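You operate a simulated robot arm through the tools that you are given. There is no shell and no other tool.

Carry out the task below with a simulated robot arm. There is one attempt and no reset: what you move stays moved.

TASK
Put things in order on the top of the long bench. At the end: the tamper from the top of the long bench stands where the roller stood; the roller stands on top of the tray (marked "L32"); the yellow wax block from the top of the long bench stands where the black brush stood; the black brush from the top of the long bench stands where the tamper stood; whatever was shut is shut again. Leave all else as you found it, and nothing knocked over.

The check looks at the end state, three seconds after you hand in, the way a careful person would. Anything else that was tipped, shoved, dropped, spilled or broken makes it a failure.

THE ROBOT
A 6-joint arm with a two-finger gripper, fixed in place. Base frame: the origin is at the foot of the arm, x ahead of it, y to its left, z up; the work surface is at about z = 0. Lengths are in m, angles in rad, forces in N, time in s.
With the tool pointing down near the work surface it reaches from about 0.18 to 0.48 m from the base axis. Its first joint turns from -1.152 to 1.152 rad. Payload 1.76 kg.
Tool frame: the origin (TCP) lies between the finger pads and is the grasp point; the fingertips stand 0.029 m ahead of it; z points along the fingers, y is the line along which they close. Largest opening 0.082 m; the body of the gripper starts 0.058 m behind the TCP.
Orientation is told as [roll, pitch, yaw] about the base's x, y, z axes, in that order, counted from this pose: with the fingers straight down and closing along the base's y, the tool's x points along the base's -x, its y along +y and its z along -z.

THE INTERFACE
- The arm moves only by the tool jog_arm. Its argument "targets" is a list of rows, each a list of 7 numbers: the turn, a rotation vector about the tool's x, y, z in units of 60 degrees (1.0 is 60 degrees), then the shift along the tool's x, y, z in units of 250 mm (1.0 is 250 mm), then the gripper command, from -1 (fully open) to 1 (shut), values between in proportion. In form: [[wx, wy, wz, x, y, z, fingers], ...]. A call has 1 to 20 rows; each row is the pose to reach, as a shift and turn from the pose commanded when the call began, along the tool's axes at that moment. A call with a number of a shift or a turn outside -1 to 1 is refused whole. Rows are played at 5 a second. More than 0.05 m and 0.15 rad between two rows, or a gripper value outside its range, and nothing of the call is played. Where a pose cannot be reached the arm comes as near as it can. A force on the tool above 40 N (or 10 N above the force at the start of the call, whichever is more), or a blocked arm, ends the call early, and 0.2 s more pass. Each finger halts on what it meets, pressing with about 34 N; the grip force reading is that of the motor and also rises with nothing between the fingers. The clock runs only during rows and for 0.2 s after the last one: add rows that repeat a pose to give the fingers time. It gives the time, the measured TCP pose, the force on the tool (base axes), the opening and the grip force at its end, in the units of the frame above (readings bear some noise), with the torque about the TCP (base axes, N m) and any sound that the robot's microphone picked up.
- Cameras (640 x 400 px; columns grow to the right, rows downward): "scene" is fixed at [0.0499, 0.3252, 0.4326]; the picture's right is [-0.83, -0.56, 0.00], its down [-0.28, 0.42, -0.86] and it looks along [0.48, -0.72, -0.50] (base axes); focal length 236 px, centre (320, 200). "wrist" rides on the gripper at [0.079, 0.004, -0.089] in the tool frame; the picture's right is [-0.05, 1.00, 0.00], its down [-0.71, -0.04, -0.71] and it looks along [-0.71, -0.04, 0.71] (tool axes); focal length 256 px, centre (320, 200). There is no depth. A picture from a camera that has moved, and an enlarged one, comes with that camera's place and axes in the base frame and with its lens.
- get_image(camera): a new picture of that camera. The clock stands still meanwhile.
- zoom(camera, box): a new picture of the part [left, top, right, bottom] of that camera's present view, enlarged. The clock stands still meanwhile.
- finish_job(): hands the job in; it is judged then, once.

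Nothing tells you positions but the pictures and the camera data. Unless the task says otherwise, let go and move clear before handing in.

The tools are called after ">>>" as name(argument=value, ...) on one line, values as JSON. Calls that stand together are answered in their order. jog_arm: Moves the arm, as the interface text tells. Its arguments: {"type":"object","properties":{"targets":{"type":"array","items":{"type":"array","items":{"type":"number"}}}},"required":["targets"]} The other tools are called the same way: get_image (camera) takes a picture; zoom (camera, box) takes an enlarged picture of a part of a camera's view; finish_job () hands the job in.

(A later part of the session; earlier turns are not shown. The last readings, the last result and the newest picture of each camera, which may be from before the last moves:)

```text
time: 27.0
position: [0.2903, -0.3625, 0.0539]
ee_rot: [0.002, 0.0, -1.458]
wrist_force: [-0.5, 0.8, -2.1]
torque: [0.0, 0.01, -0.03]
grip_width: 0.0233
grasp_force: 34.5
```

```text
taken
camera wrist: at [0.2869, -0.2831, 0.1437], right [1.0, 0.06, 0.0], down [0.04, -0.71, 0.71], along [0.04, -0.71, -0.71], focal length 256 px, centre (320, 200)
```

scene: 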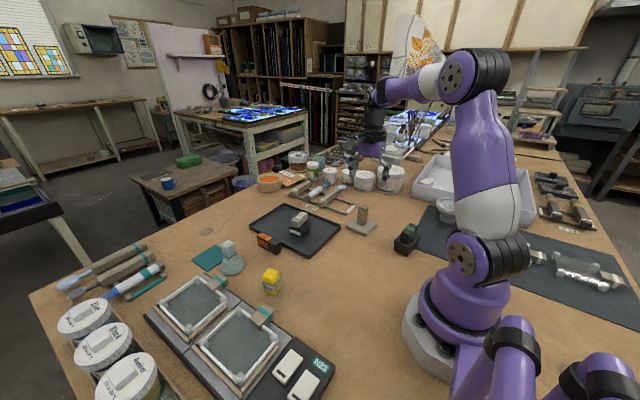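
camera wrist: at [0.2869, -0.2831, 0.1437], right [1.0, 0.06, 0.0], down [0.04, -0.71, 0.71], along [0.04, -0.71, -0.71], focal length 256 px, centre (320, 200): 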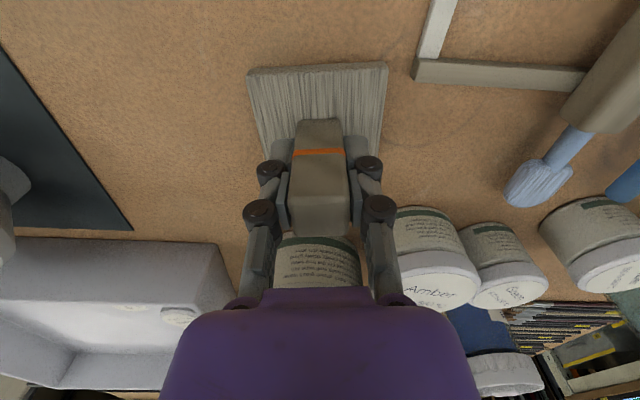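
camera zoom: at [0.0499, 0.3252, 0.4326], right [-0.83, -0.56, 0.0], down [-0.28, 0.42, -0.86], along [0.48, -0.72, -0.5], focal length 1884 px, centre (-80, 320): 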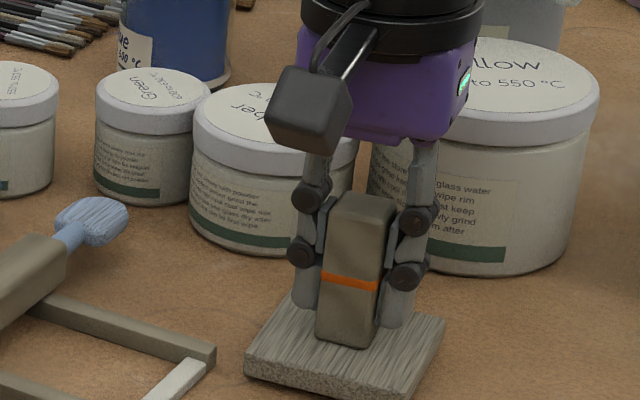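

>>> jog_arm(targets=[[0, 0, 0, 0, 0, 0.004, 1], [0, 0, 0, 0, 0, 0.008, 1], [0, 0, 0, 0, 0, 0.008, 1]])

>>> zoom(camera="scene", box=[335, 170, 405, 220])

```text
time: 27.8
position: [0.2894, -0.3621, 0.0534]
ee_rot: [0.002, 0.0, -1.458]
wrist_force: [0.1, 0.8, -1.6]
torque: [0.01, 0.03, 0.01]
grip_width: 0.0232
grasp_force: 33.7
```

```text
8.00 times, centred on (370, 195) of scene
camera zoom: at [0.0499, 0.3252, 0.4326], right [-0.83, -0.56, 0.0], down [-0.28, 0.42, -0.86], along [0.48, -0.72, -0.5], focal length 1884 px, centre (-80, 240)
```

zoom: 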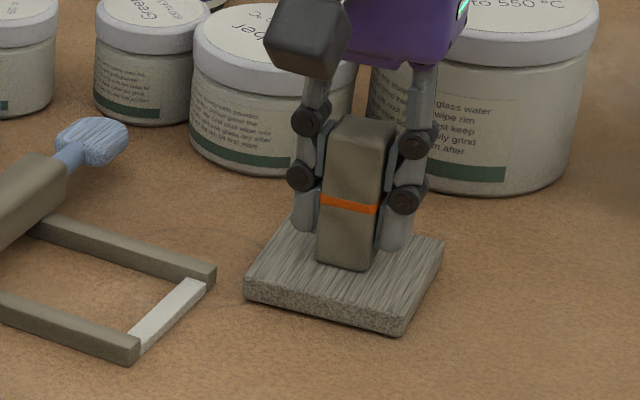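

>>> jog_arm(targets=[[0, 0, 0, 0, 0, 0.004, 1], [0, 0, 0, 0, 0, 0.006, 1], [0, 0, 0, 0, 0, 0.006, 1]])

```text
time: 28.6
position: [0.2911, -0.3634, 0.0506]
ee_rot: [0.0, 0.001, -1.457]
wrist_force: [-3.3, 4.0, 9.5]
torque: [0.17, 0.11, 0.02]
grip_width: 0.0234
grasp_force: 33.7
```

The tamper is on the bench. I'll relieve the load slightly, then open.

>>> jog_arm(targets=[[0, 0, 0, 0, 0, -0.002, 1], [0, 0, 0, 0, 0, -0.002, 0.4], [0, 0, 0, 0, 0, -0.002, 0.1], [0, 0, 0, 0, 0, -0.002, -0.3], [0, 0, 0, 0, 0, -0.002, -0.3]])

>>> zoom(camera="scene", box=[335, 160, 405, 220])

>>> get_image(camera="wrist")

```text
time: 29.8
position: [0.2914, -0.3626, 0.0528]
ee_rot: [-0.001, 0.0, -1.456]
wrist_force: [0.8, -0.1, -0.2]
torque: [0.02, 0.01, -0.01]
grip_width: 0.0532
grasp_force: 0.0
```

```text
6.67 times, centred on (370, 190) of scene
camera zoom: at [0.0499, 0.3252, 0.4326], right [-0.83, -0.56, 0.0], down [-0.28, 0.42, -0.86], along [0.48, -0.72, -0.5], focal length 1570 px, centre (-13, 267)
```

zoom: 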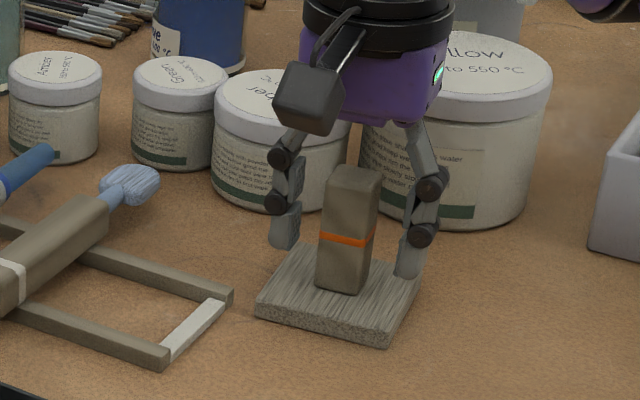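

```text
taken
camera wrist: at [0.2875, -0.2836, 0.1405], right [1.0, 0.06, 0.0], down [0.04, -0.71, 0.71], along [0.04, -0.71, -0.71], focal length 256 px, centre (320, 200)
```

wrist: 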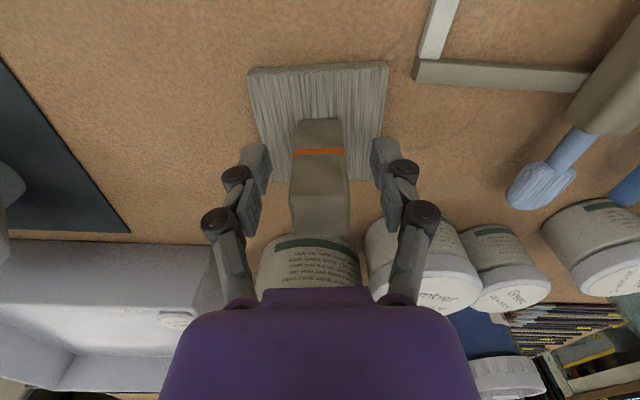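

The tamper stands at the roller's old spot. I'll rise and move above the black brush at about (0.135, -0.20) to inspect it.

>>> jog_arm(targets=[[0, 0, 0, 0, 0, -0.04, -0.3], [0, 0, 0, 0, 0, -0.11, -0.6], [0, 0, 0, 0, 0, -0.19, -1], [0, 0, 0, 0, 0, -0.27, -1], [0, 0, 0, 0, 0, -0.34, -1], [0, 0, 0.0275, 0.0717, -0.0548, -0.353, -1], [0, 0, 0.055, 0.1434, -0.1096, -0.366, -1], [0, 0, 0.0825, 0.2151, -0.1644, -0.379, -1], [0, 0, 0.11, 0.2868, -0.2192, -0.392, -1], [0, 0, 0.1375, 0.3585, -0.274, -0.405, -1], [0, 0, 0.165, 0.4302, -0.3288, -0.418, -1], [0, 0, 0.1925, 0.5019, -0.3836, -0.431, -1], [0, 0, 0.22, 0.5736, -0.4384, -0.444, -1], [0, 0, 0.2475, 0.6453, -0.4932, -0.457, -1], [0, 0, 0.275, 0.717, -0.548, -0.469, -1], [0, 0, 0.275, 0.717, -0.548, -0.469, -1]])

>>> get_image(camera="wrist")

>>> get_image(camera="scene")

>>> zoom(camera="scene", box=[370, 200, 440, 260])

```text
time: 33.2
position: [0.1336, -0.2011, 0.1671]
ee_rot: [0.0, -0.001, -1.745]
wrist_force: [-0.1, -0.3, 0.7]
torque: [0.0, -0.02, -0.03]
grip_width: 0.082
grasp_force: 0.2
```

```text
taken
camera wrist: at [0.1528, -0.1232, 0.2571], right [0.97, -0.23, 0.0], down [-0.16, -0.69, 0.71], along [-0.16, -0.69, -0.71], focal length 256 px, centre (320, 200)
```

wrist: 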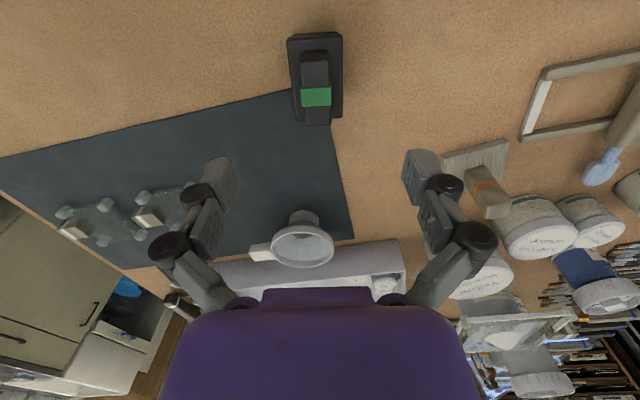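

```text
taken
```

scene: 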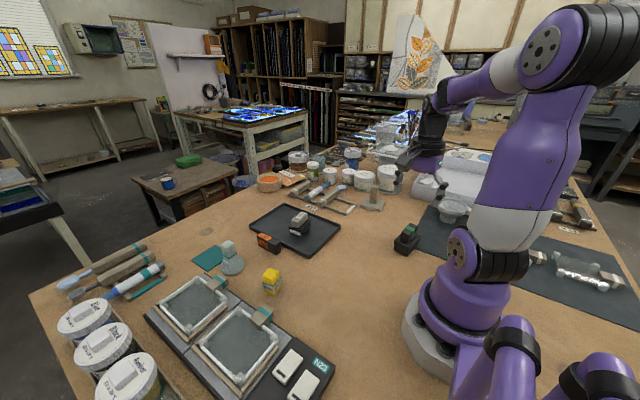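

```text
6.67 times, centred on (405, 230) of scene
camera zoom: at [0.0499, 0.3252, 0.4326], right [-0.83, -0.56, 0.0], down [-0.28, 0.42, -0.86], along [0.48, -0.72, -0.5], focal length 1570 px, centre (-247, 0)
```

zoom: 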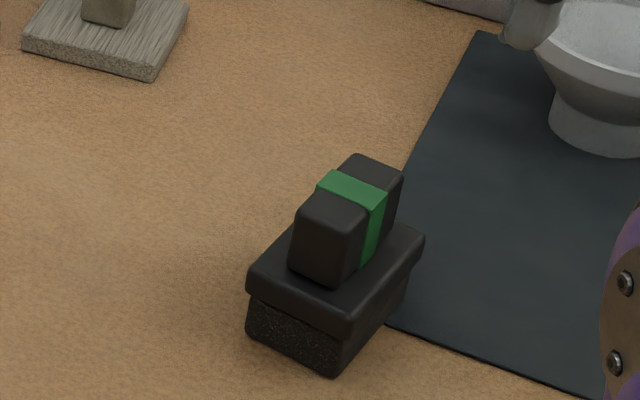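

>>> zoom(camera="wrist", box=[260, 20, 370, 140])

>>> zoom(camera="scene", box=[385, 215, 425, 260])

```text
3.33 times, centred on (315, 80) of wrist
camera zoom: at [0.1528, -0.1232, 0.2571], right [0.97, -0.23, 0.0], down [-0.16, -0.69, 0.71], along [-0.16, -0.69, -0.71], focal length 853 px, centre (337, 600)
```

zoom: 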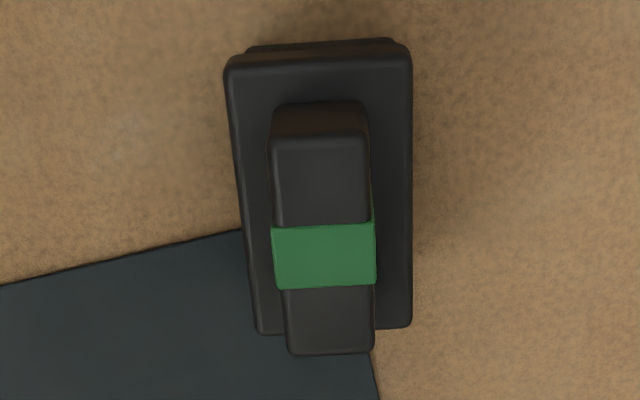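

```text
8.89 times, centred on (405, 238) of scene
camera zoom: at [0.0499, 0.3252, 0.4326], right [-0.83, -0.56, 0.0], down [-0.28, 0.42, -0.86], along [0.48, -0.72, -0.5], focal length 2093 px, centre (-436, -133)
```

zoom: 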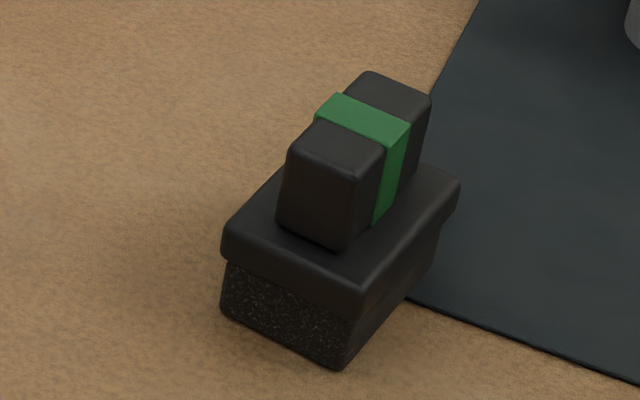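

The brush's handle is about 20 mm wide, its top is near z≈0.07 and its base plate top near z≈0.043. The handle is parallel to my fingers and about 3 mm to one side. I'll shift over and descend to TCP z≈0.077.

>>> jog_arm(targets=[[0, 0, 0, 0, -0.011, 0.07, -1], [0, 0, 0, 0, -0.011, 0.14, -1], [0, 0, 0, 0, -0.011, 0.21, -1], [0, 0, 0, 0, -0.011, 0.28, -1], [0, 0, 0, 0, -0.011, 0.33, -1], [0, 0, 0, 0, -0.011, 0.364, -1], [0, 0, 0, 0, -0.011, 0.364, -1]])

>>> get_image(camera="wrist")

>>> zoom(camera="scene", box=[360, 170, 450, 260])

```text
time: 34.8
position: [0.1319, -0.1997, 0.0773]
ee_rot: [0.001, 0.0, -1.745]
wrist_force: [-0.6, -0.3, 0.3]
torque: [-0.02, 0.01, -0.04]
grip_width: 0.0821
grasp_force: 0.1
```

```text
taken
camera wrist: at [0.1514, -0.1221, 0.1663], right [0.97, -0.23, 0.0], down [-0.16, -0.69, 0.71], along [-0.16, -0.69, -0.71], focal length 256 px, centre (320, 200)
```

wrist: 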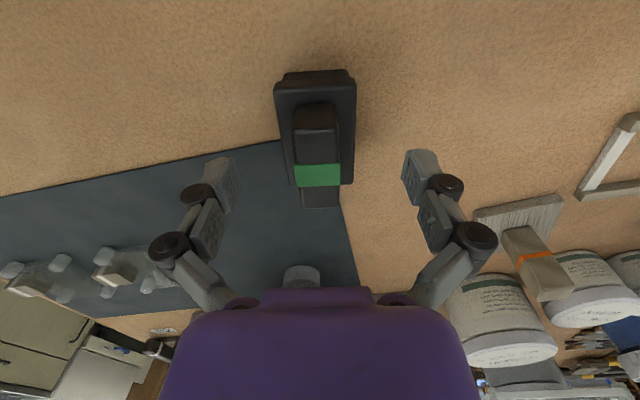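

```text
4.44 times, centred on (405, 215) of scene
camera zoom: at [0.0499, 0.3252, 0.4326], right [-0.83, -0.56, 0.0], down [-0.28, 0.42, -0.86], along [0.48, -0.72, -0.5], focal length 1047 px, centre (-58, 133)
```

zoom: 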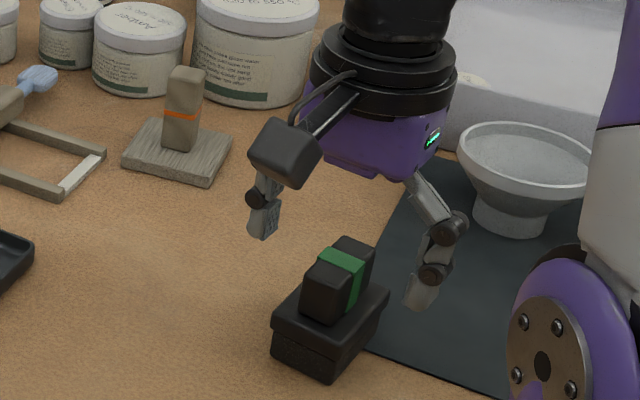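

>>> jog_arm(targets=[[0, 0, 0, 0, 0, 0, 0], [0, 0, 0, 0, 0, 0, 0.35], [0, 0, 0, 0, 0, 0, 1], [0, 0, 0, 0, 0, 0, 1], [0, 0, 0, 0, 0, 0, 1], [0, 0, 0, 0, 0, 0, 1]])

>>> get_image(camera="wrist")

>>> zoom(camera="scene", box=[360, 170, 450, 260])

```text
time: 36.2
position: [0.1327, -0.1994, 0.0778]
ee_rot: [-0.001, 0.0, -1.745]
wrist_force: [-0.5, -0.3, 5.8]
torque: [-0.12, 0.1, 0.03]
grip_width: 0.0208
grasp_force: 33.8
```

```text
taken
camera wrist: at [0.1514, -0.1222, 0.1665], right [0.97, -0.23, 0.0], down [-0.16, -0.69, 0.71], along [-0.16, -0.69, -0.71], focal length 256 px, centre (320, 200)
```

wrist: 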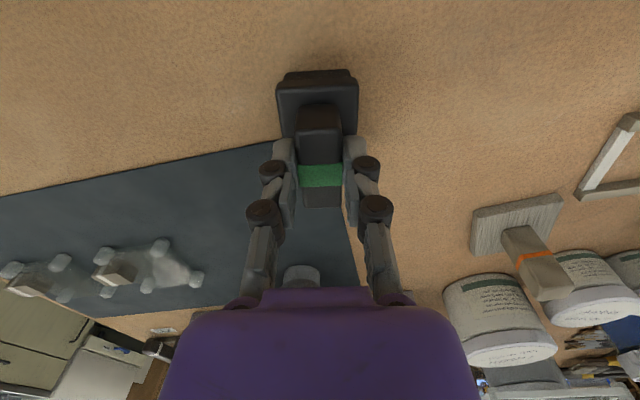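

```text
4.44 times, centred on (405, 215) of scene
camera zoom: at [0.0499, 0.3252, 0.4326], right [-0.83, -0.56, 0.0], down [-0.28, 0.42, -0.86], along [0.48, -0.72, -0.5], focal length 1047 px, centre (-58, 133)
```

zoom: 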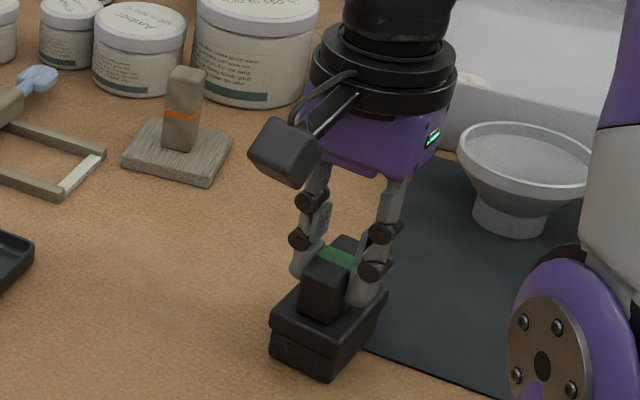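

The brush is gripped. I'll lift it by 5 cm and carry it to the tamper's old place, about (0.270, -0.2265).

>>> jog_arm(targets=[[0, 0, 0, 0, 0, -0.02, 1], [0, 0, 0, 0, 0, -0.06, 1], [0, 0, 0, 0, 0, -0.12, 1], [0, 0, 0, 0, 0, -0.18, 1], [0, 0, 0, 0, 0, -0.2, 1], [0, 0, 0, -0.0017, 0.0798, -0.2, 1], [0, 0, 0, -0.0033, 0.1595, -0.2, 1], [0, 0, 0, -0.005, 0.2393, -0.2, 1], [0, 0, 0, -0.0066, 0.3191, -0.2, 1], [0, 0, 0, -0.0083, 0.3989, -0.2, 1], [0, 0, 0, -0.01, 0.4786, -0.2, 1], [0, 0, 0, -0.0116, 0.5584, -0.2, 1], [0, 0, 0, -0.0116, 0.5584, -0.2, 1]])

>>> get_image(camera="wrist")

>>> zoom(camera="scene", box=[320, 150, 440, 260])

```text
time: 39.0
position: [0.2697, -0.2265, 0.1273]
ee_rot: [0.0, -0.001, -1.745]
wrist_force: [-0.1, 0.5, -0.7]
torque: [0.01, -0.03, 0.03]
grip_width: 0.0211
grasp_force: 33.6
```

```text
taken
camera wrist: at [0.288, -0.1487, 0.2164], right [0.97, -0.23, 0.0], down [-0.16, -0.69, 0.71], along [-0.16, -0.69, -0.71], focal length 256 px, centre (320, 200)
```

wrist: 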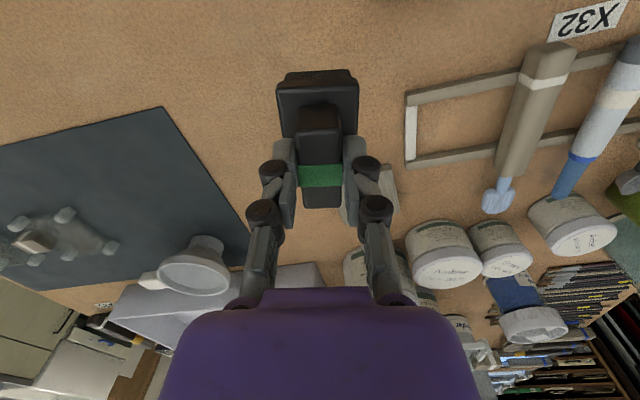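

```text
3.64 times, centred on (380, 205) of scene
camera zoom: at [0.0499, 0.3252, 0.4326], right [-0.83, -0.56, 0.0], down [-0.28, 0.42, -0.86], along [0.48, -0.72, -0.5], focal length 856 px, centre (102, 182)
```

zoom: 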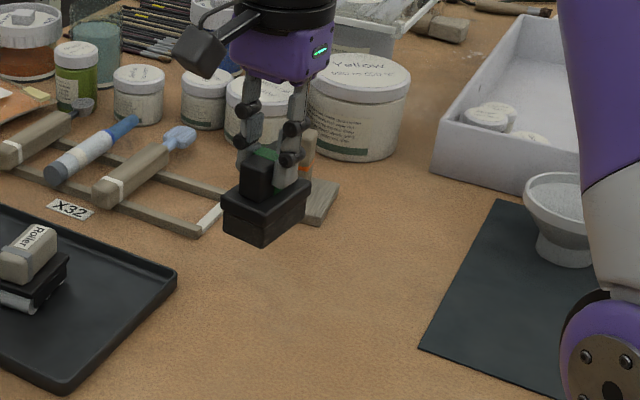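

>>> jog_arm(targets=[[0, 0, 0, -0.001, 0.003, 0.05, 1], [0, 0, 0, -0.001, 0.003, 0.1, 1], [0, 0, 0, -0.001, 0.003, 0.15, 1], [0, 0, 0, -0.001, 0.003, 0.18, 1], [0, 0, 0, -0.001, 0.003, 0.189, 1], [0, 0, 0, -0.001, 0.003, 0.189, 1]])

>>> zoom(camera="scene", box=[330, 180, 400, 240])

```text
time: 40.4
position: [0.2684, -0.2277, 0.0805]
ee_rot: [0.0, 0.0, -1.745]
wrist_force: [0.1, 0.7, -0.9]
torque: [0.03, 0.02, -0.03]
grip_width: 0.0211
grasp_force: 34.3
```

```text
6.67 times, centred on (365, 210) of scene
camera zoom: at [0.0499, 0.3252, 0.4326], right [-0.83, -0.56, 0.0], down [-0.28, 0.42, -0.86], along [0.48, -0.72, -0.5], focal length 1570 px, centre (20, 133)
```

zoom: 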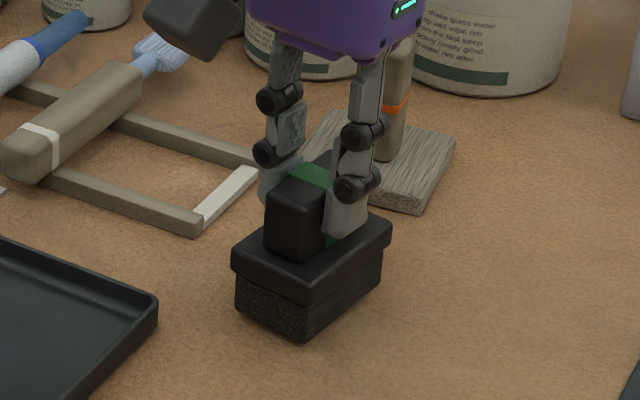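

>>> jog_arm(targets=[[0, 0, 0, 0, 0, 0.004, 1], [0, 0, 0, 0, 0, 0.008, 1], [0, 0, 0, 0, 0, 0.008, 1]])

>>> zoom(camera="scene", box=[330, 180, 400, 240])

```text
time: 41.2
position: [0.2693, -0.2263, 0.0787]
ee_rot: [0.001, 0.0, -1.745]
wrist_force: [0.3, 0.8, -0.7]
torque: [0.01, 0.0, -0.02]
grip_width: 0.0208
grasp_force: 34.2
```

```text
6.67 times, centred on (365, 210) of scene
camera zoom: at [0.0499, 0.3252, 0.4326], right [-0.83, -0.56, 0.0], down [-0.28, 0.42, -0.86], along [0.48, -0.72, -0.5], focal length 1570 px, centre (20, 133)
```

zoom: 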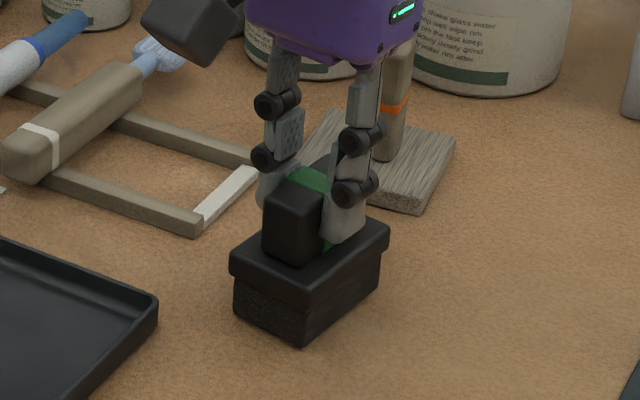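

>>> jog_arm(targets=[[0, 0, 0, 0, 0, 0.003, 1], [0, 0, 0, 0, 0, 0.006, 1], [0, 0, 0, 0, 0, 0.006, 1]])

```text
time: 42.0
position: [0.2701, -0.226, 0.0776]
ee_rot: [0.001, 0.0, -1.747]
wrist_force: [-1.1, -0.6, 3.0]
torque: [0.06, 0.05, 0.06]
grip_width: 0.0209
grasp_force: 33.6
```

>>> jog_arm(targets=[[0, 0, 0, 0, 0, 0.001, 1], [0, 0, 0, 0, 0, 0.001, 0.4], [0, 0, 0, 0, 0, 0.001, 0.1], [0, 0, 0, 0, 0, 0.001, -0.3], [0, 0, 0, 0, 0, 0.001, -0.3]])

>>> zoom(camera="scene", box=[330, 180, 400, 240])

>>> get_image(camera="wrist")

```text
time: 43.2
position: [0.2682, -0.2269, 0.0762]
ee_rot: [-0.001, 0.0, -1.746]
wrist_force: [-0.5, 0.8, -0.5]
torque: [-0.02, 0.0, 0.0]
grip_width: 0.0536
grasp_force: 0.1
```

```text
6.67 times, centred on (365, 210) of scene
camera zoom: at [0.0499, 0.3252, 0.4326], right [-0.83, -0.56, 0.0], down [-0.28, 0.42, -0.86], along [0.48, -0.72, -0.5], focal length 1570 px, centre (20, 133)
```

zoom: 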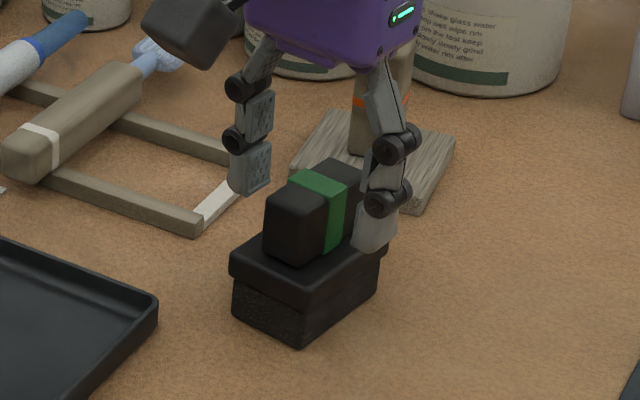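

```text
taken
camera wrist: at [0.2889, -0.1498, 0.1658], right [0.97, -0.23, 0.0], down [-0.16, -0.69, 0.71], along [-0.16, -0.69, -0.71], focal length 256 px, centre (320, 200)
```

wrist: 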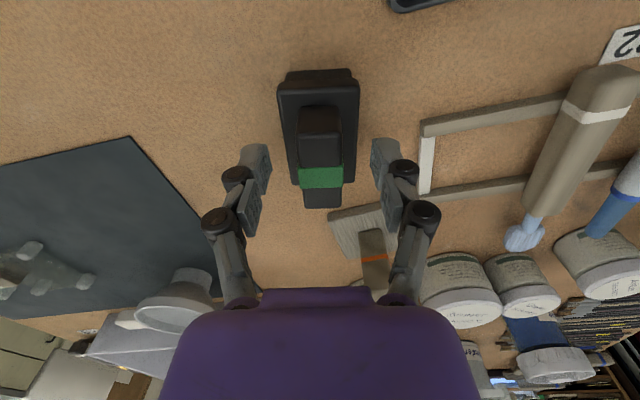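

The brush now stands where the tamper stood. I'll rise and travel toward the yellow wax at about (0.325, 0.092), turning the wrist on the way.

>>> jog_arm(targets=[[0, 0, 0, 0, 0, -0.05, -0.3], [0, 0, 0, 0, 0, -0.14, -0.6], [0, 0, 0, 0, 0, -0.24, -1], [0, 0, 0, 0, 0, -0.33, -1], [0, 0, 0, 0, 0, -0.374, -1], [0, 0, -0.107, 0.08, 0, -0.374, -1], [0, 0, -0.215, 0.16, 0, -0.374, -1], [0, 0, -0.322, 0.24, 0, -0.374, -1], [0, 0, -0.43, 0.321, 0, -0.374, -1], [0, 0, -0.537, 0.401, 0, -0.374, -1], [0, 0, -0.644, 0.481, 0, -0.374, -1], [0, 0, -0.752, 0.562, 0.001, -0.374, -1], [0, 0, -0.859, 0.642, 0.001, -0.374, -1], [0, 0, -0.859, 0.642, 0.001, -0.374, -1]])

>>> get_image(camera="wrist")

>>> get_image(camera="scene")

```text
time: 46.2
position: [0.2983, -0.0702, 0.1687]
ee_rot: [-0.001, 0.0, -0.844]
wrist_force: [-0.8, -0.3, 0.1]
torque: [-0.02, 0.02, -0.01]
grip_width: 0.0818
grasp_force: 0.1
```

```text
taken
camera wrist: at [0.2501, -0.0076, 0.2586], right [0.78, 0.62, 0.0], down [0.44, -0.55, 0.71], along [0.44, -0.55, -0.71], focal length 256 px, centre (320, 200)
```

wrist: 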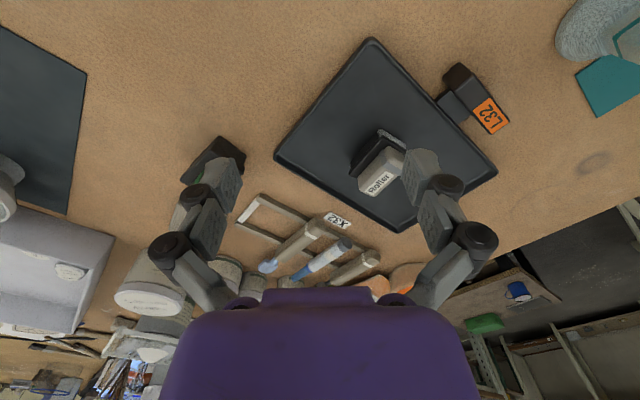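

```text
taken
```

scene: 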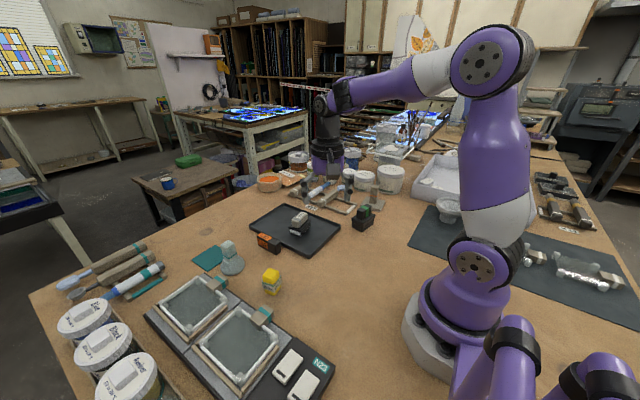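

>>> jog_arm(targets=[[0, 0, -0.101, 0.0525, 0.0614, 0, -1], [0, 0, -0.2015, 0.105, 0.1228, 0, -1], [0, 0, -0.302, 0.1575, 0.1841, 0, -1], [0, 0, -0.403, 0.21, 0.2455, 0, -1], [0, 0, -0.504, 0.2625, 0.3069, 0, -1], [0, 0, -0.6045, 0.315, 0.3683, 0, -1], [0, 0, -0.705, 0.3675, 0.4296, 0, -1], [0, 0, -0.806, 0.42, 0.491, 0, -1], [0, 0, -0.806, 0.42, 0.491, 0, -1]])

>>> get_image(camera="wrist")

>>> zoom(camera="wrist", box=[250, 20, 390, 160])

>>> zoom(camera="scene", box=[220, 210, 330, 320])

```text
time: 48.2
position: [0.3197, 0.0926, 0.1699]
ee_rot: [0.0, 0.0, -0.001]
wrist_force: [0.3, -0.5, 0.0]
torque: [0.03, -0.04, 0.01]
grip_width: 0.0818
grasp_force: 0.1
```

```text
taken
camera wrist: at [0.241, 0.096, 0.2587], right [0.05, 1.0, 0.0], down [0.71, -0.04, 0.71], along [0.71, -0.04, -0.71], focal length 256 px, centre (320, 200)
```

wrist: 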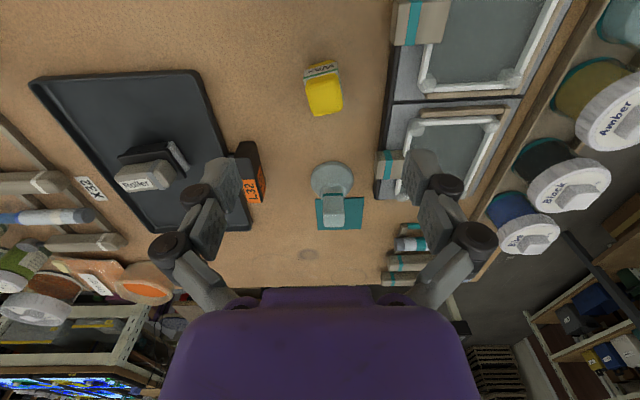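

```text
2.86 times, centred on (320, 90) of wrist
camera zoom: at [0.241, 0.096, 0.2587], right [0.05, 1.0, 0.0], down [0.71, -0.04, 0.71], along [0.71, -0.04, -0.71], focal length 731 px, centre (320, 514)
```

zoom: 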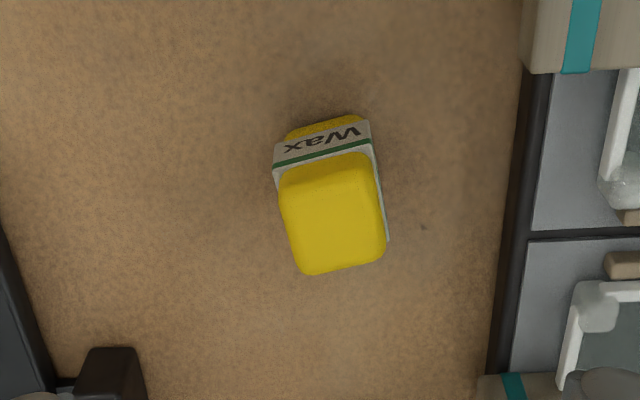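

```text
3.64 times, centred on (275, 265) of scene
camera zoom: at [0.0499, 0.3252, 0.4326], right [-0.83, -0.56, 0.0], down [-0.28, 0.42, -0.86], along [0.48, -0.72, -0.5], focal length 856 px, centre (484, -36)
```

zoom: 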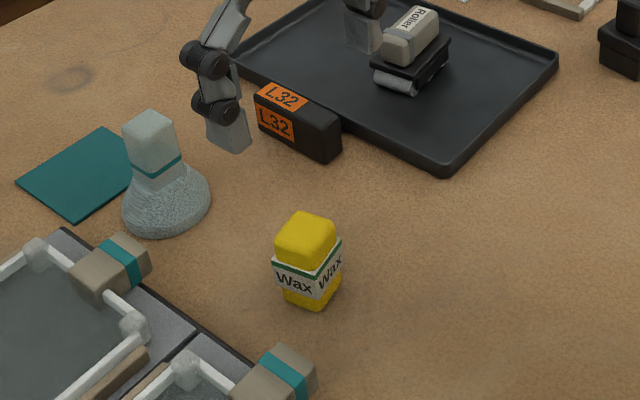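

The wax is centred at about (0.3297, 0.095), turned about +8.5°, roughly 30 mm square and 50 mm tall. I'll align with the fingers at about 60 mm opening so they stay clear of the N23 device, descend partway and check.

>>> jog_arm(targets=[[0, 0, -0.05, -0.02, 0.006, 0.05, -0.47], [0, 0, -0.1, -0.039, 0.012, 0.1, -0.47], [0, 0, -0.141, -0.039, 0.012, 0.17, -0.47], [0, 0, -0.141, -0.039, 0.012, 0.24, -0.47], [0, 0, -0.141, -0.039, 0.012, 0.28, -0.47], [0, 0, -0.141, -0.039, 0.012, 0.28, -0.47]])

>>> get_image(camera="wrist")

>>> zoom(camera="wrist", box=[240, 60, 400, 220])

>>> zoom(camera="scene", box=[220, 210, 330, 320])

```text
time: 49.6
position: [0.3295, 0.0925, 0.099]
ee_rot: [0.0, 0.001, 0.146]
wrist_force: [-0.5, -0.3, -0.2]
torque: [-0.02, 0.03, 0.01]
grip_width: 0.0603
grasp_force: 0.0
```

```text
taken
camera wrist: at [0.2524, 0.0863, 0.1878], right [-0.09, 1.0, 0.0], down [0.7, 0.07, 0.71], along [0.7, 0.07, -0.71], focal length 256 px, centre (320, 200)
```

wrist: 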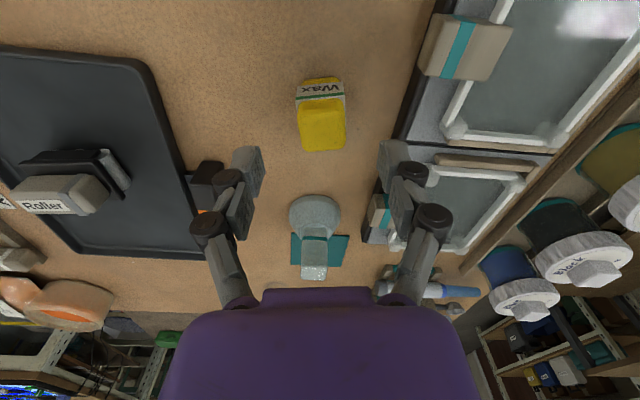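

```text
2.50 times, centred on (320, 140) of wrist
camera zoom: at [0.2524, 0.0863, 0.1878], right [-0.09, 1.0, 0.0], down [0.7, 0.07, 0.71], along [0.7, 0.07, -0.71], focal length 640 px, centre (320, 350)
```

zoom: 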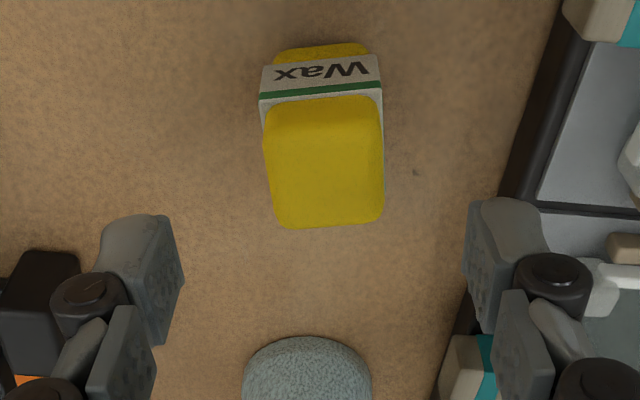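

```text
3.64 times, centred on (275, 265) of scene
camera zoom: at [0.0499, 0.3252, 0.4326], right [-0.83, -0.56, 0.0], down [-0.28, 0.42, -0.86], along [0.48, -0.72, -0.5], focal length 856 px, centre (484, -36)
```

zoom: 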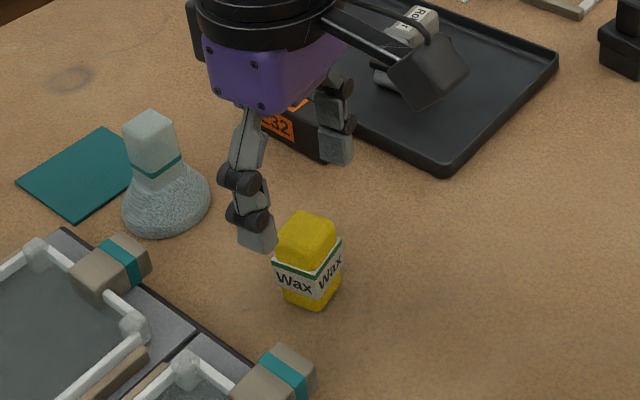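

The alignment is good, with about 15 mm of clearance on each side. I'll descend to TCP z≈0.042.

>>> jog_arm(targets=[[0, 0, 0, 0, 0.003, 0.06, -0.47], [0, 0, 0, 0, 0.003, 0.12, -0.47], [0, 0, 0, 0, 0.003, 0.17, -0.47], [0, 0, 0, 0, 0.003, 0.21, -0.47], [0, 0, 0, 0, 0.003, 0.228, -0.47], [0, 0, 0, 0, 0.003, 0.228, -0.47]])

>>> get_image(camera="wrist")

>>> zoom(camera="scene", box=[220, 210, 330, 320])

```text
time: 51.0
position: [0.3295, 0.094, 0.0436]
ee_rot: [0.0, 0.002, 0.148]
wrist_force: [0.4, -0.2, -0.5]
torque: [-0.03, 0.01, -0.01]
grip_width: 0.0601
grasp_force: 0.1
```

```text
taken
camera wrist: at [0.252, 0.0869, 0.1317], right [-0.09, 1.0, 0.0], down [0.7, 0.07, 0.71], along [0.7, 0.07, -0.71], focal length 256 px, centre (320, 200)
```

wrist: 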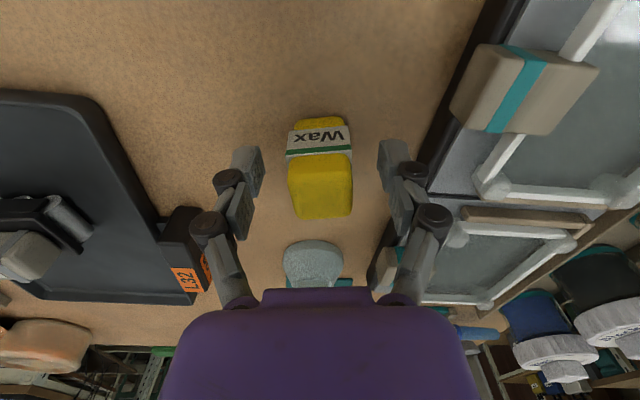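

```text
3.64 times, centred on (275, 265) of scene
camera zoom: at [0.0499, 0.3252, 0.4326], right [-0.83, -0.56, 0.0], down [-0.28, 0.42, -0.86], along [0.48, -0.72, -0.5], focal length 856 px, centre (484, -36)
```

zoom: 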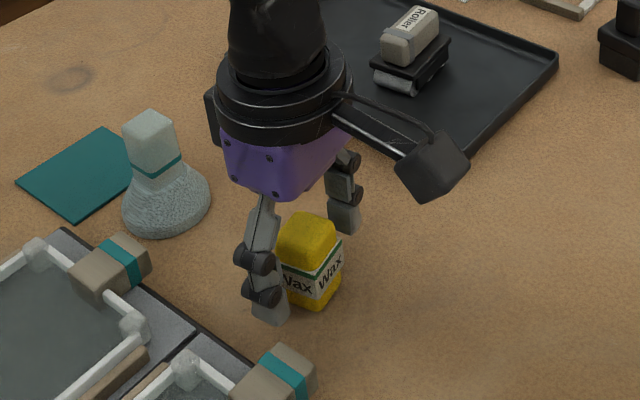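

>>> jog_arm(targets=[[0, 0, 0, 0, 0, 0, -0.1], [0, 0, 0, 0, 0, 0, 0.2], [0, 0, 0, 0, 0, 0, 1], [0, 0, 0, 0, 0, 0, 1], [0, 0, 0, 0, 0, 0, 1], [0, 0, 0, 0, 0, 0, 1]])

>>> get_image(camera="wrist")

>>> zoom(camera="scene", box=[220, 210, 330, 320])

```text
time: 52.4
position: [0.3294, 0.0953, 0.0436]
ee_rot: [0.001, 0.0, 0.146]
wrist_force: [-0.2, 0.7, 1.6]
torque: [0.05, 0.01, -0.01]
grip_width: 0.027
grasp_force: 33.8
```

```text
taken
camera wrist: at [0.252, 0.087, 0.132], right [-0.09, 1.0, 0.0], down [0.7, 0.07, 0.71], along [0.7, 0.07, -0.71], focal length 256 px, centre (320, 200)
```

wrist: 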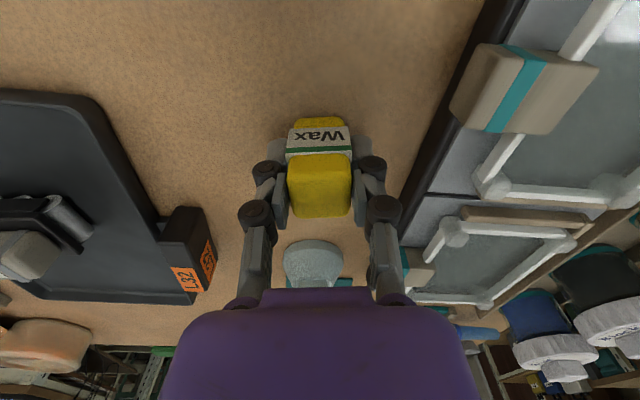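

```text
3.64 times, centred on (275, 265) of scene
camera zoom: at [0.0499, 0.3252, 0.4326], right [-0.83, -0.56, 0.0], down [-0.28, 0.42, -0.86], along [0.48, -0.72, -0.5], focal length 856 px, centre (484, -36)
```

zoom: 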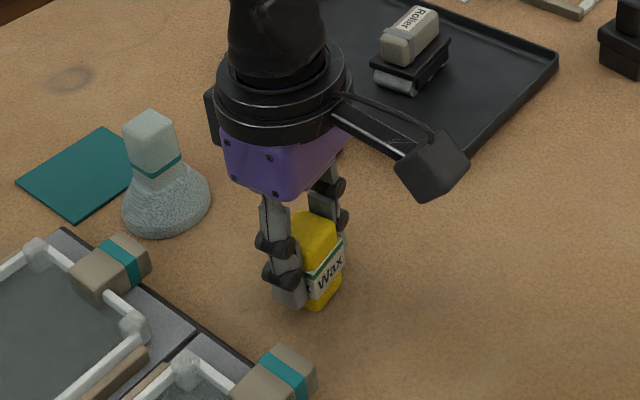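

The wax is gripped at 27 mm. I'll lift it and begin carrying it toward the brush's old place at about (0.133, -0.1995).

>>> jog_arm(targets=[[0, 0, 0, 0, 0, -0.02, 1], [0, 0, 0, 0, 0, -0.07, 1], [0, 0, 0, 0, 0, -0.15, 1], [0, 0, 0, 0, 0, -0.24, 1], [0, 0, 0, 0, 0, -0.33, 1], [0, 0, 0, 0, 0, -0.4, 1], [0, 0, 0.019, 0.0589, -0.0658, -0.4, 1], [0, 0, 0.038, 0.1178, -0.1315, -0.4, 1], [0, 0, 0.058, 0.1766, -0.1973, -0.4, 1], [0, 0, 0.077, 0.2355, -0.263, -0.4, 1], [0, 0, 0.096, 0.2944, -0.3288, -0.4, 1], [0, 0, 0.115, 0.3533, -0.3945, -0.4, 1], [0, 0, 0.135, 0.4121, -0.4603, -0.4, 1], [0, 0, 0.154, 0.471, -0.526, -0.4, 1], [0, 0, 0.154, 0.471, -0.526, -0.4, 1]])

>>> get_image(camera="wrist")

>>> get_image(camera="scene")

```text
time: 55.6
position: [0.2323, -0.0522, 0.1424]
ee_rot: [-0.001, 0.0, -0.016]
wrist_force: [0.2, -0.3, -0.9]
torque: [0.02, 0.04, 0.01]
grip_width: 0.0269
grasp_force: 33.7
```

```text
taken
camera wrist: at [0.1546, -0.0471, 0.2308], right [0.07, 1.0, 0.0], down [0.71, -0.05, 0.71], along [0.71, -0.05, -0.71], focal length 256 px, centre (320, 200)
```

wrist: 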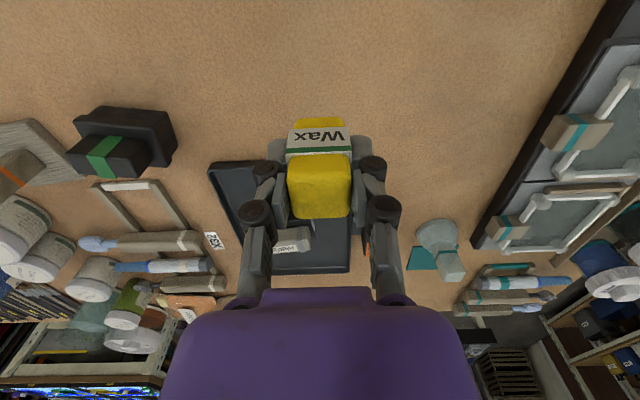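

```text
taken
```

scene: 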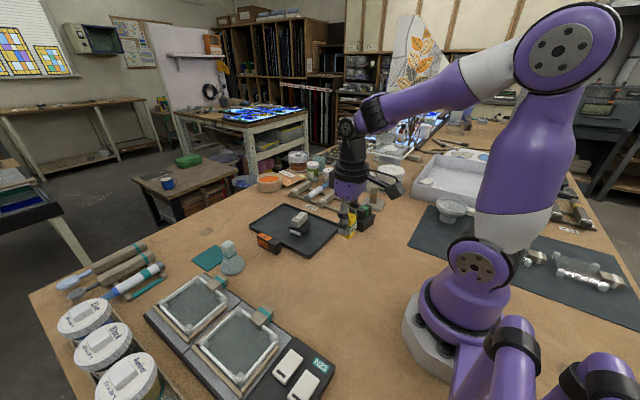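

>>> jog_arm(targets=[[0, 0, 0.019, 0.0476, -0.0747, 0, 1], [0, 0, 0.038, 0.0951, -0.1493, 0, 1], [0, 0, 0.057, 0.1427, -0.224, 0, 1], [0, 0, 0.0755, 0.1902, -0.2986, 0, 1], [0, 0, 0.094, 0.2378, -0.3733, 0, 1], [0, 0, 0.113, 0.2853, -0.4479, 0, 1], [0, 0, 0.132, 0.3329, -0.5226, 0, 1], [0, 0, 0.151, 0.3804, -0.5972, 0, 1], [0, 0, 0.151, 0.3804, -0.5972, 0, 1]])

>>> get_image(camera="wrist")

>>> zoom(camera="scene", box=[340, 140, 480, 270])

```text
time: 57.6
position: [0.1332, -0.2006, 0.1429]
ee_rot: [0.001, 0.0, -0.173]
wrist_force: [-0.2, 0.2, -0.4]
torque: [0.0, -0.02, 0.0]
grip_width: 0.027
grasp_force: 33.6
```

```text
taken
camera wrist: at [0.0578, -0.1829, 0.2325], right [0.22, 0.97, 0.0], down [0.69, -0.16, 0.71], along [0.69, -0.16, -0.71], focal length 256 px, centre (320, 200)
```

wrist: 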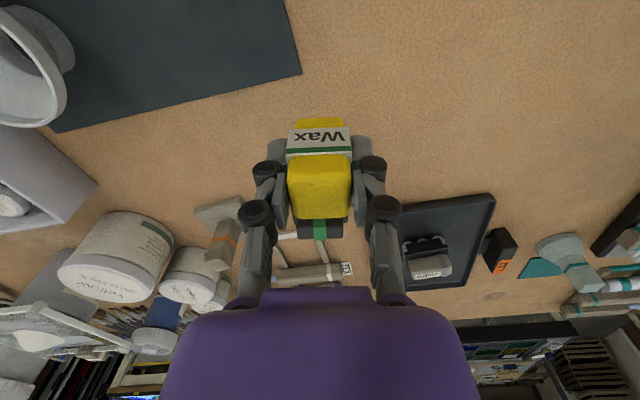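

```text
3.08 times, centred on (410, 205) of scene
camera zoom: at [0.0499, 0.3252, 0.4326], right [-0.83, -0.56, 0.0], down [-0.28, 0.42, -0.86], along [0.48, -0.72, -0.5], focal length 725 px, centre (43, 185)
```

zoom: 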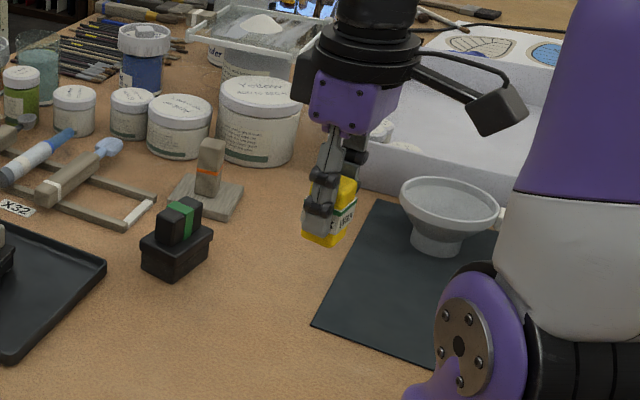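

The wax is over the brush's former spot, just clear of the mat's corner. I'll lower it.

>>> jog_arm(targets=[[0, 0, 0, -0.005, 0.004, 0.06, 1], [0, 0, 0, -0.005, 0.004, 0.13, 1], [0, 0, 0, -0.005, 0.004, 0.2, 1], [0, 0, 0, -0.005, 0.004, 0.27, 1], [0, 0, 0, -0.005, 0.004, 0.33, 1], [0, 0, 0, -0.005, 0.004, 0.365, 1], [0, 0, 0, -0.005, 0.004, 0.38, 1], [0, 0, 0, -0.005, 0.004, 0.38, 1]])

>>> get_image(camera="wrist")

>>> zoom(camera="scene", box=[370, 190, 450, 260])

```text
time: 59.4
position: [0.1364, -0.1995, 0.0471]
ee_rot: [0.0, 0.0, -0.173]
wrist_force: [-0.7, -1.0, 0.2]
torque: [-0.01, 0.01, -0.01]
grip_width: 0.0269
grasp_force: 34.5
```

```text
taken
camera wrist: at [0.0599, -0.1815, 0.1365], right [0.22, 0.97, 0.0], down [0.69, -0.16, 0.71], along [0.69, -0.16, -0.71], focal length 256 px, centre (320, 200)
```

wrist: 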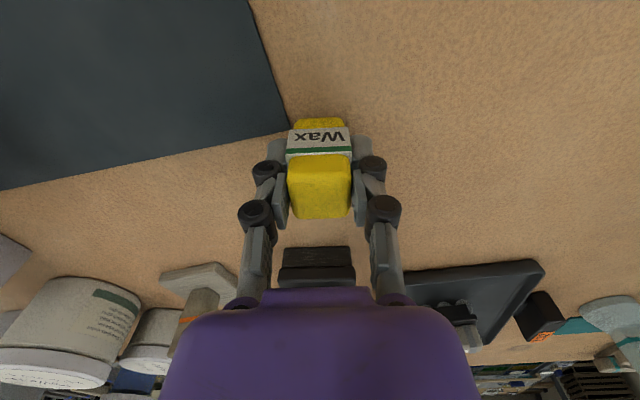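

```text
5.71 times, centred on (410, 225) of scene
camera zoom: at [0.0499, 0.3252, 0.4326], right [-0.83, -0.56, 0.0], down [-0.28, 0.42, -0.86], along [0.48, -0.72, -0.5], focal length 1346 px, centre (-194, 57)
```

zoom: 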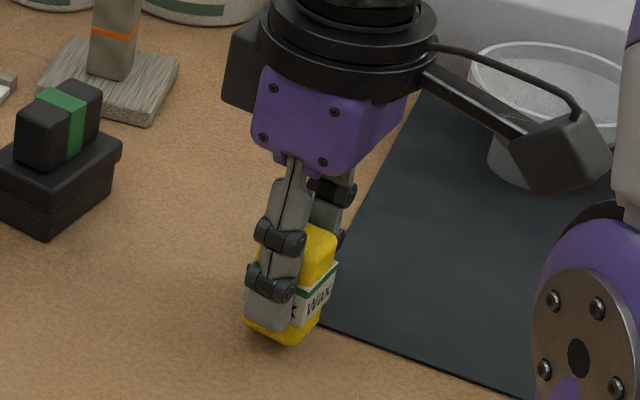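

>>> jog_arm(targets=[[0, 0, 0, 0, 0, 0.004, 1], [0, 0, 0, 0, 0, 0.008, 1], [0, 0, 0, 0, 0, 0.012, 1], [0, 0, 0, 0, 0, 0.012, 1]])

>>> zoom(camera="scene", box=[385, 215, 435, 260])

```text
time: 60.4
position: [0.1365, -0.199, 0.0449]
ee_rot: [0.0, 0.001, -0.172]
wrist_force: [0.5, 0.7, 1.0]
torque: [0.01, 0.0, -0.02]
grip_width: 0.0268
grasp_force: 33.8
```

```text
8.89 times, centred on (410, 238) of scene
camera zoom: at [0.0499, 0.3252, 0.4326], right [-0.83, -0.56, 0.0], down [-0.28, 0.42, -0.86], along [0.48, -0.72, -0.5], focal length 2093 px, centre (-480, -133)
```

zoom: 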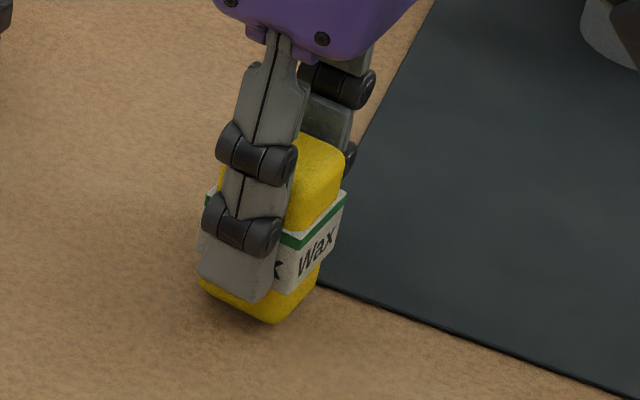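

>>> jog_arm(targets=[[0, 0, 0, 0, 0, 0.003, 1], [0, 0, 0, 0, 0, 0.006, 1], [0, 0, 0, 0, 0, 0.006, 1]])

>>> get_image(camera="wrist")

```text
time: 61.2
position: [0.1357, -0.2002, 0.044]
ee_rot: [-0.001, 0.0, -0.173]
wrist_force: [0.1, 0.2, -1.3]
torque: [0.02, -0.02, 0.01]
grip_width: 0.027
grasp_force: 34.1
```

```text
taken
camera wrist: at [0.0597, -0.1824, 0.1321], right [0.22, 0.97, 0.0], down [0.69, -0.16, 0.71], along [0.69, -0.16, -0.71], focal length 256 px, centre (320, 200)
```

wrist: 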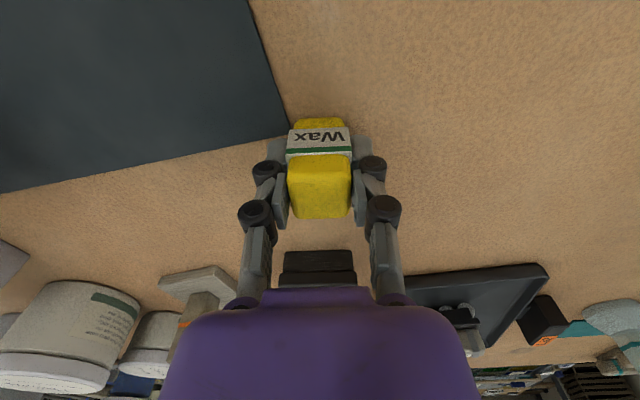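

>>> jog_arm(targets=[[0, 0, 0, 0, 0, 0.002, 1], [0, 0, 0, 0, 0, 0.004, 1], [0, 0, 0, 0, 0, 0.004, 1]])

```text
time: 62.0
position: [0.1359, -0.1997, 0.0426]
ee_rot: [0.001, -0.002, -0.173]
wrist_force: [-2.2, 3.5, 20.6]
torque: [0.16, 0.11, -0.05]
grip_width: 0.0269
grasp_force: 33.1
```

The wax is on the bench, pressed a little hard. I'll ease up slightly and release.

>>> jog_arm(targets=[[0, 0, 0, 0, 0, -0.0025, 1], [0, 0, 0, 0, 0, -0.0025, 1]])

```text
time: 62.6
position: [0.1359, -0.198, 0.0421]
ee_rot: [-0.001, 0.0, -0.172]
wrist_force: [0.8, 0.0, -0.7]
torque: [0.02, -0.01, 0.03]
grip_width: 0.0269
grasp_force: 34.2
```

>>> jog_arm(targets=[[0, 0, 0, 0, 0, 0.001, 1], [0, 0, 0, 0, 0, 0.001, 0.3], [0, 0, 0, 0, 0, 0.001, 0.1], [0, 0, 0, 0, 0, 0.001, -0.2], [0, 0, 0, 0, 0, 0.001, -0.45], [0, 0, 0, 0, 0, 0.001, -0.45]])

>>> get_image(camera="wrist")

>>> zoom(camera="scene", box=[370, 190, 450, 260])

```text
time: 64.0
position: [0.1358, -0.1998, 0.0426]
ee_rot: [0.0, 0.002, -0.174]
wrist_force: [0.1, -0.6, -0.6]
torque: [-0.01, -0.02, 0.02]
grip_width: 0.0592
grasp_force: 0.1
```

```text
taken
camera wrist: at [0.0599, -0.1818, 0.132], right [0.22, 0.97, 0.0], down [0.69, -0.16, 0.71], along [0.69, -0.16, -0.71], focal length 256 px, centre (320, 200)
```

wrist: 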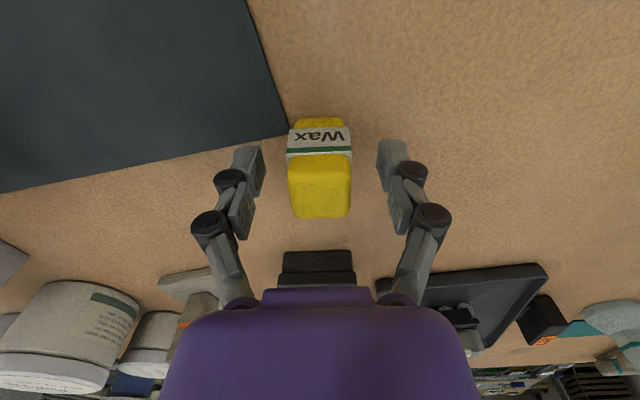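

```text
5.71 times, centred on (410, 225) of scene
camera zoom: at [0.0499, 0.3252, 0.4326], right [-0.83, -0.56, 0.0], down [-0.28, 0.42, -0.86], along [0.48, -0.72, -0.5], focal length 1346 px, centre (-194, 57)
```

zoom: 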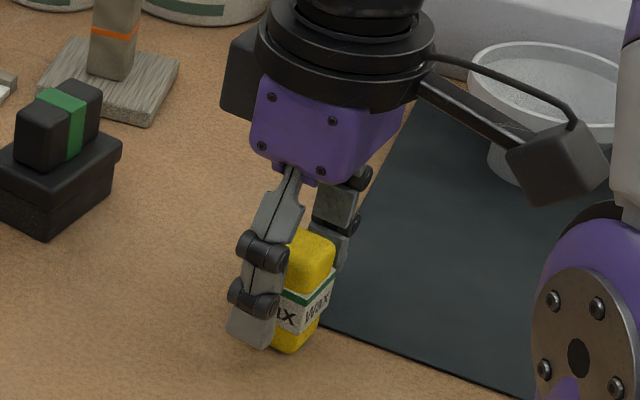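

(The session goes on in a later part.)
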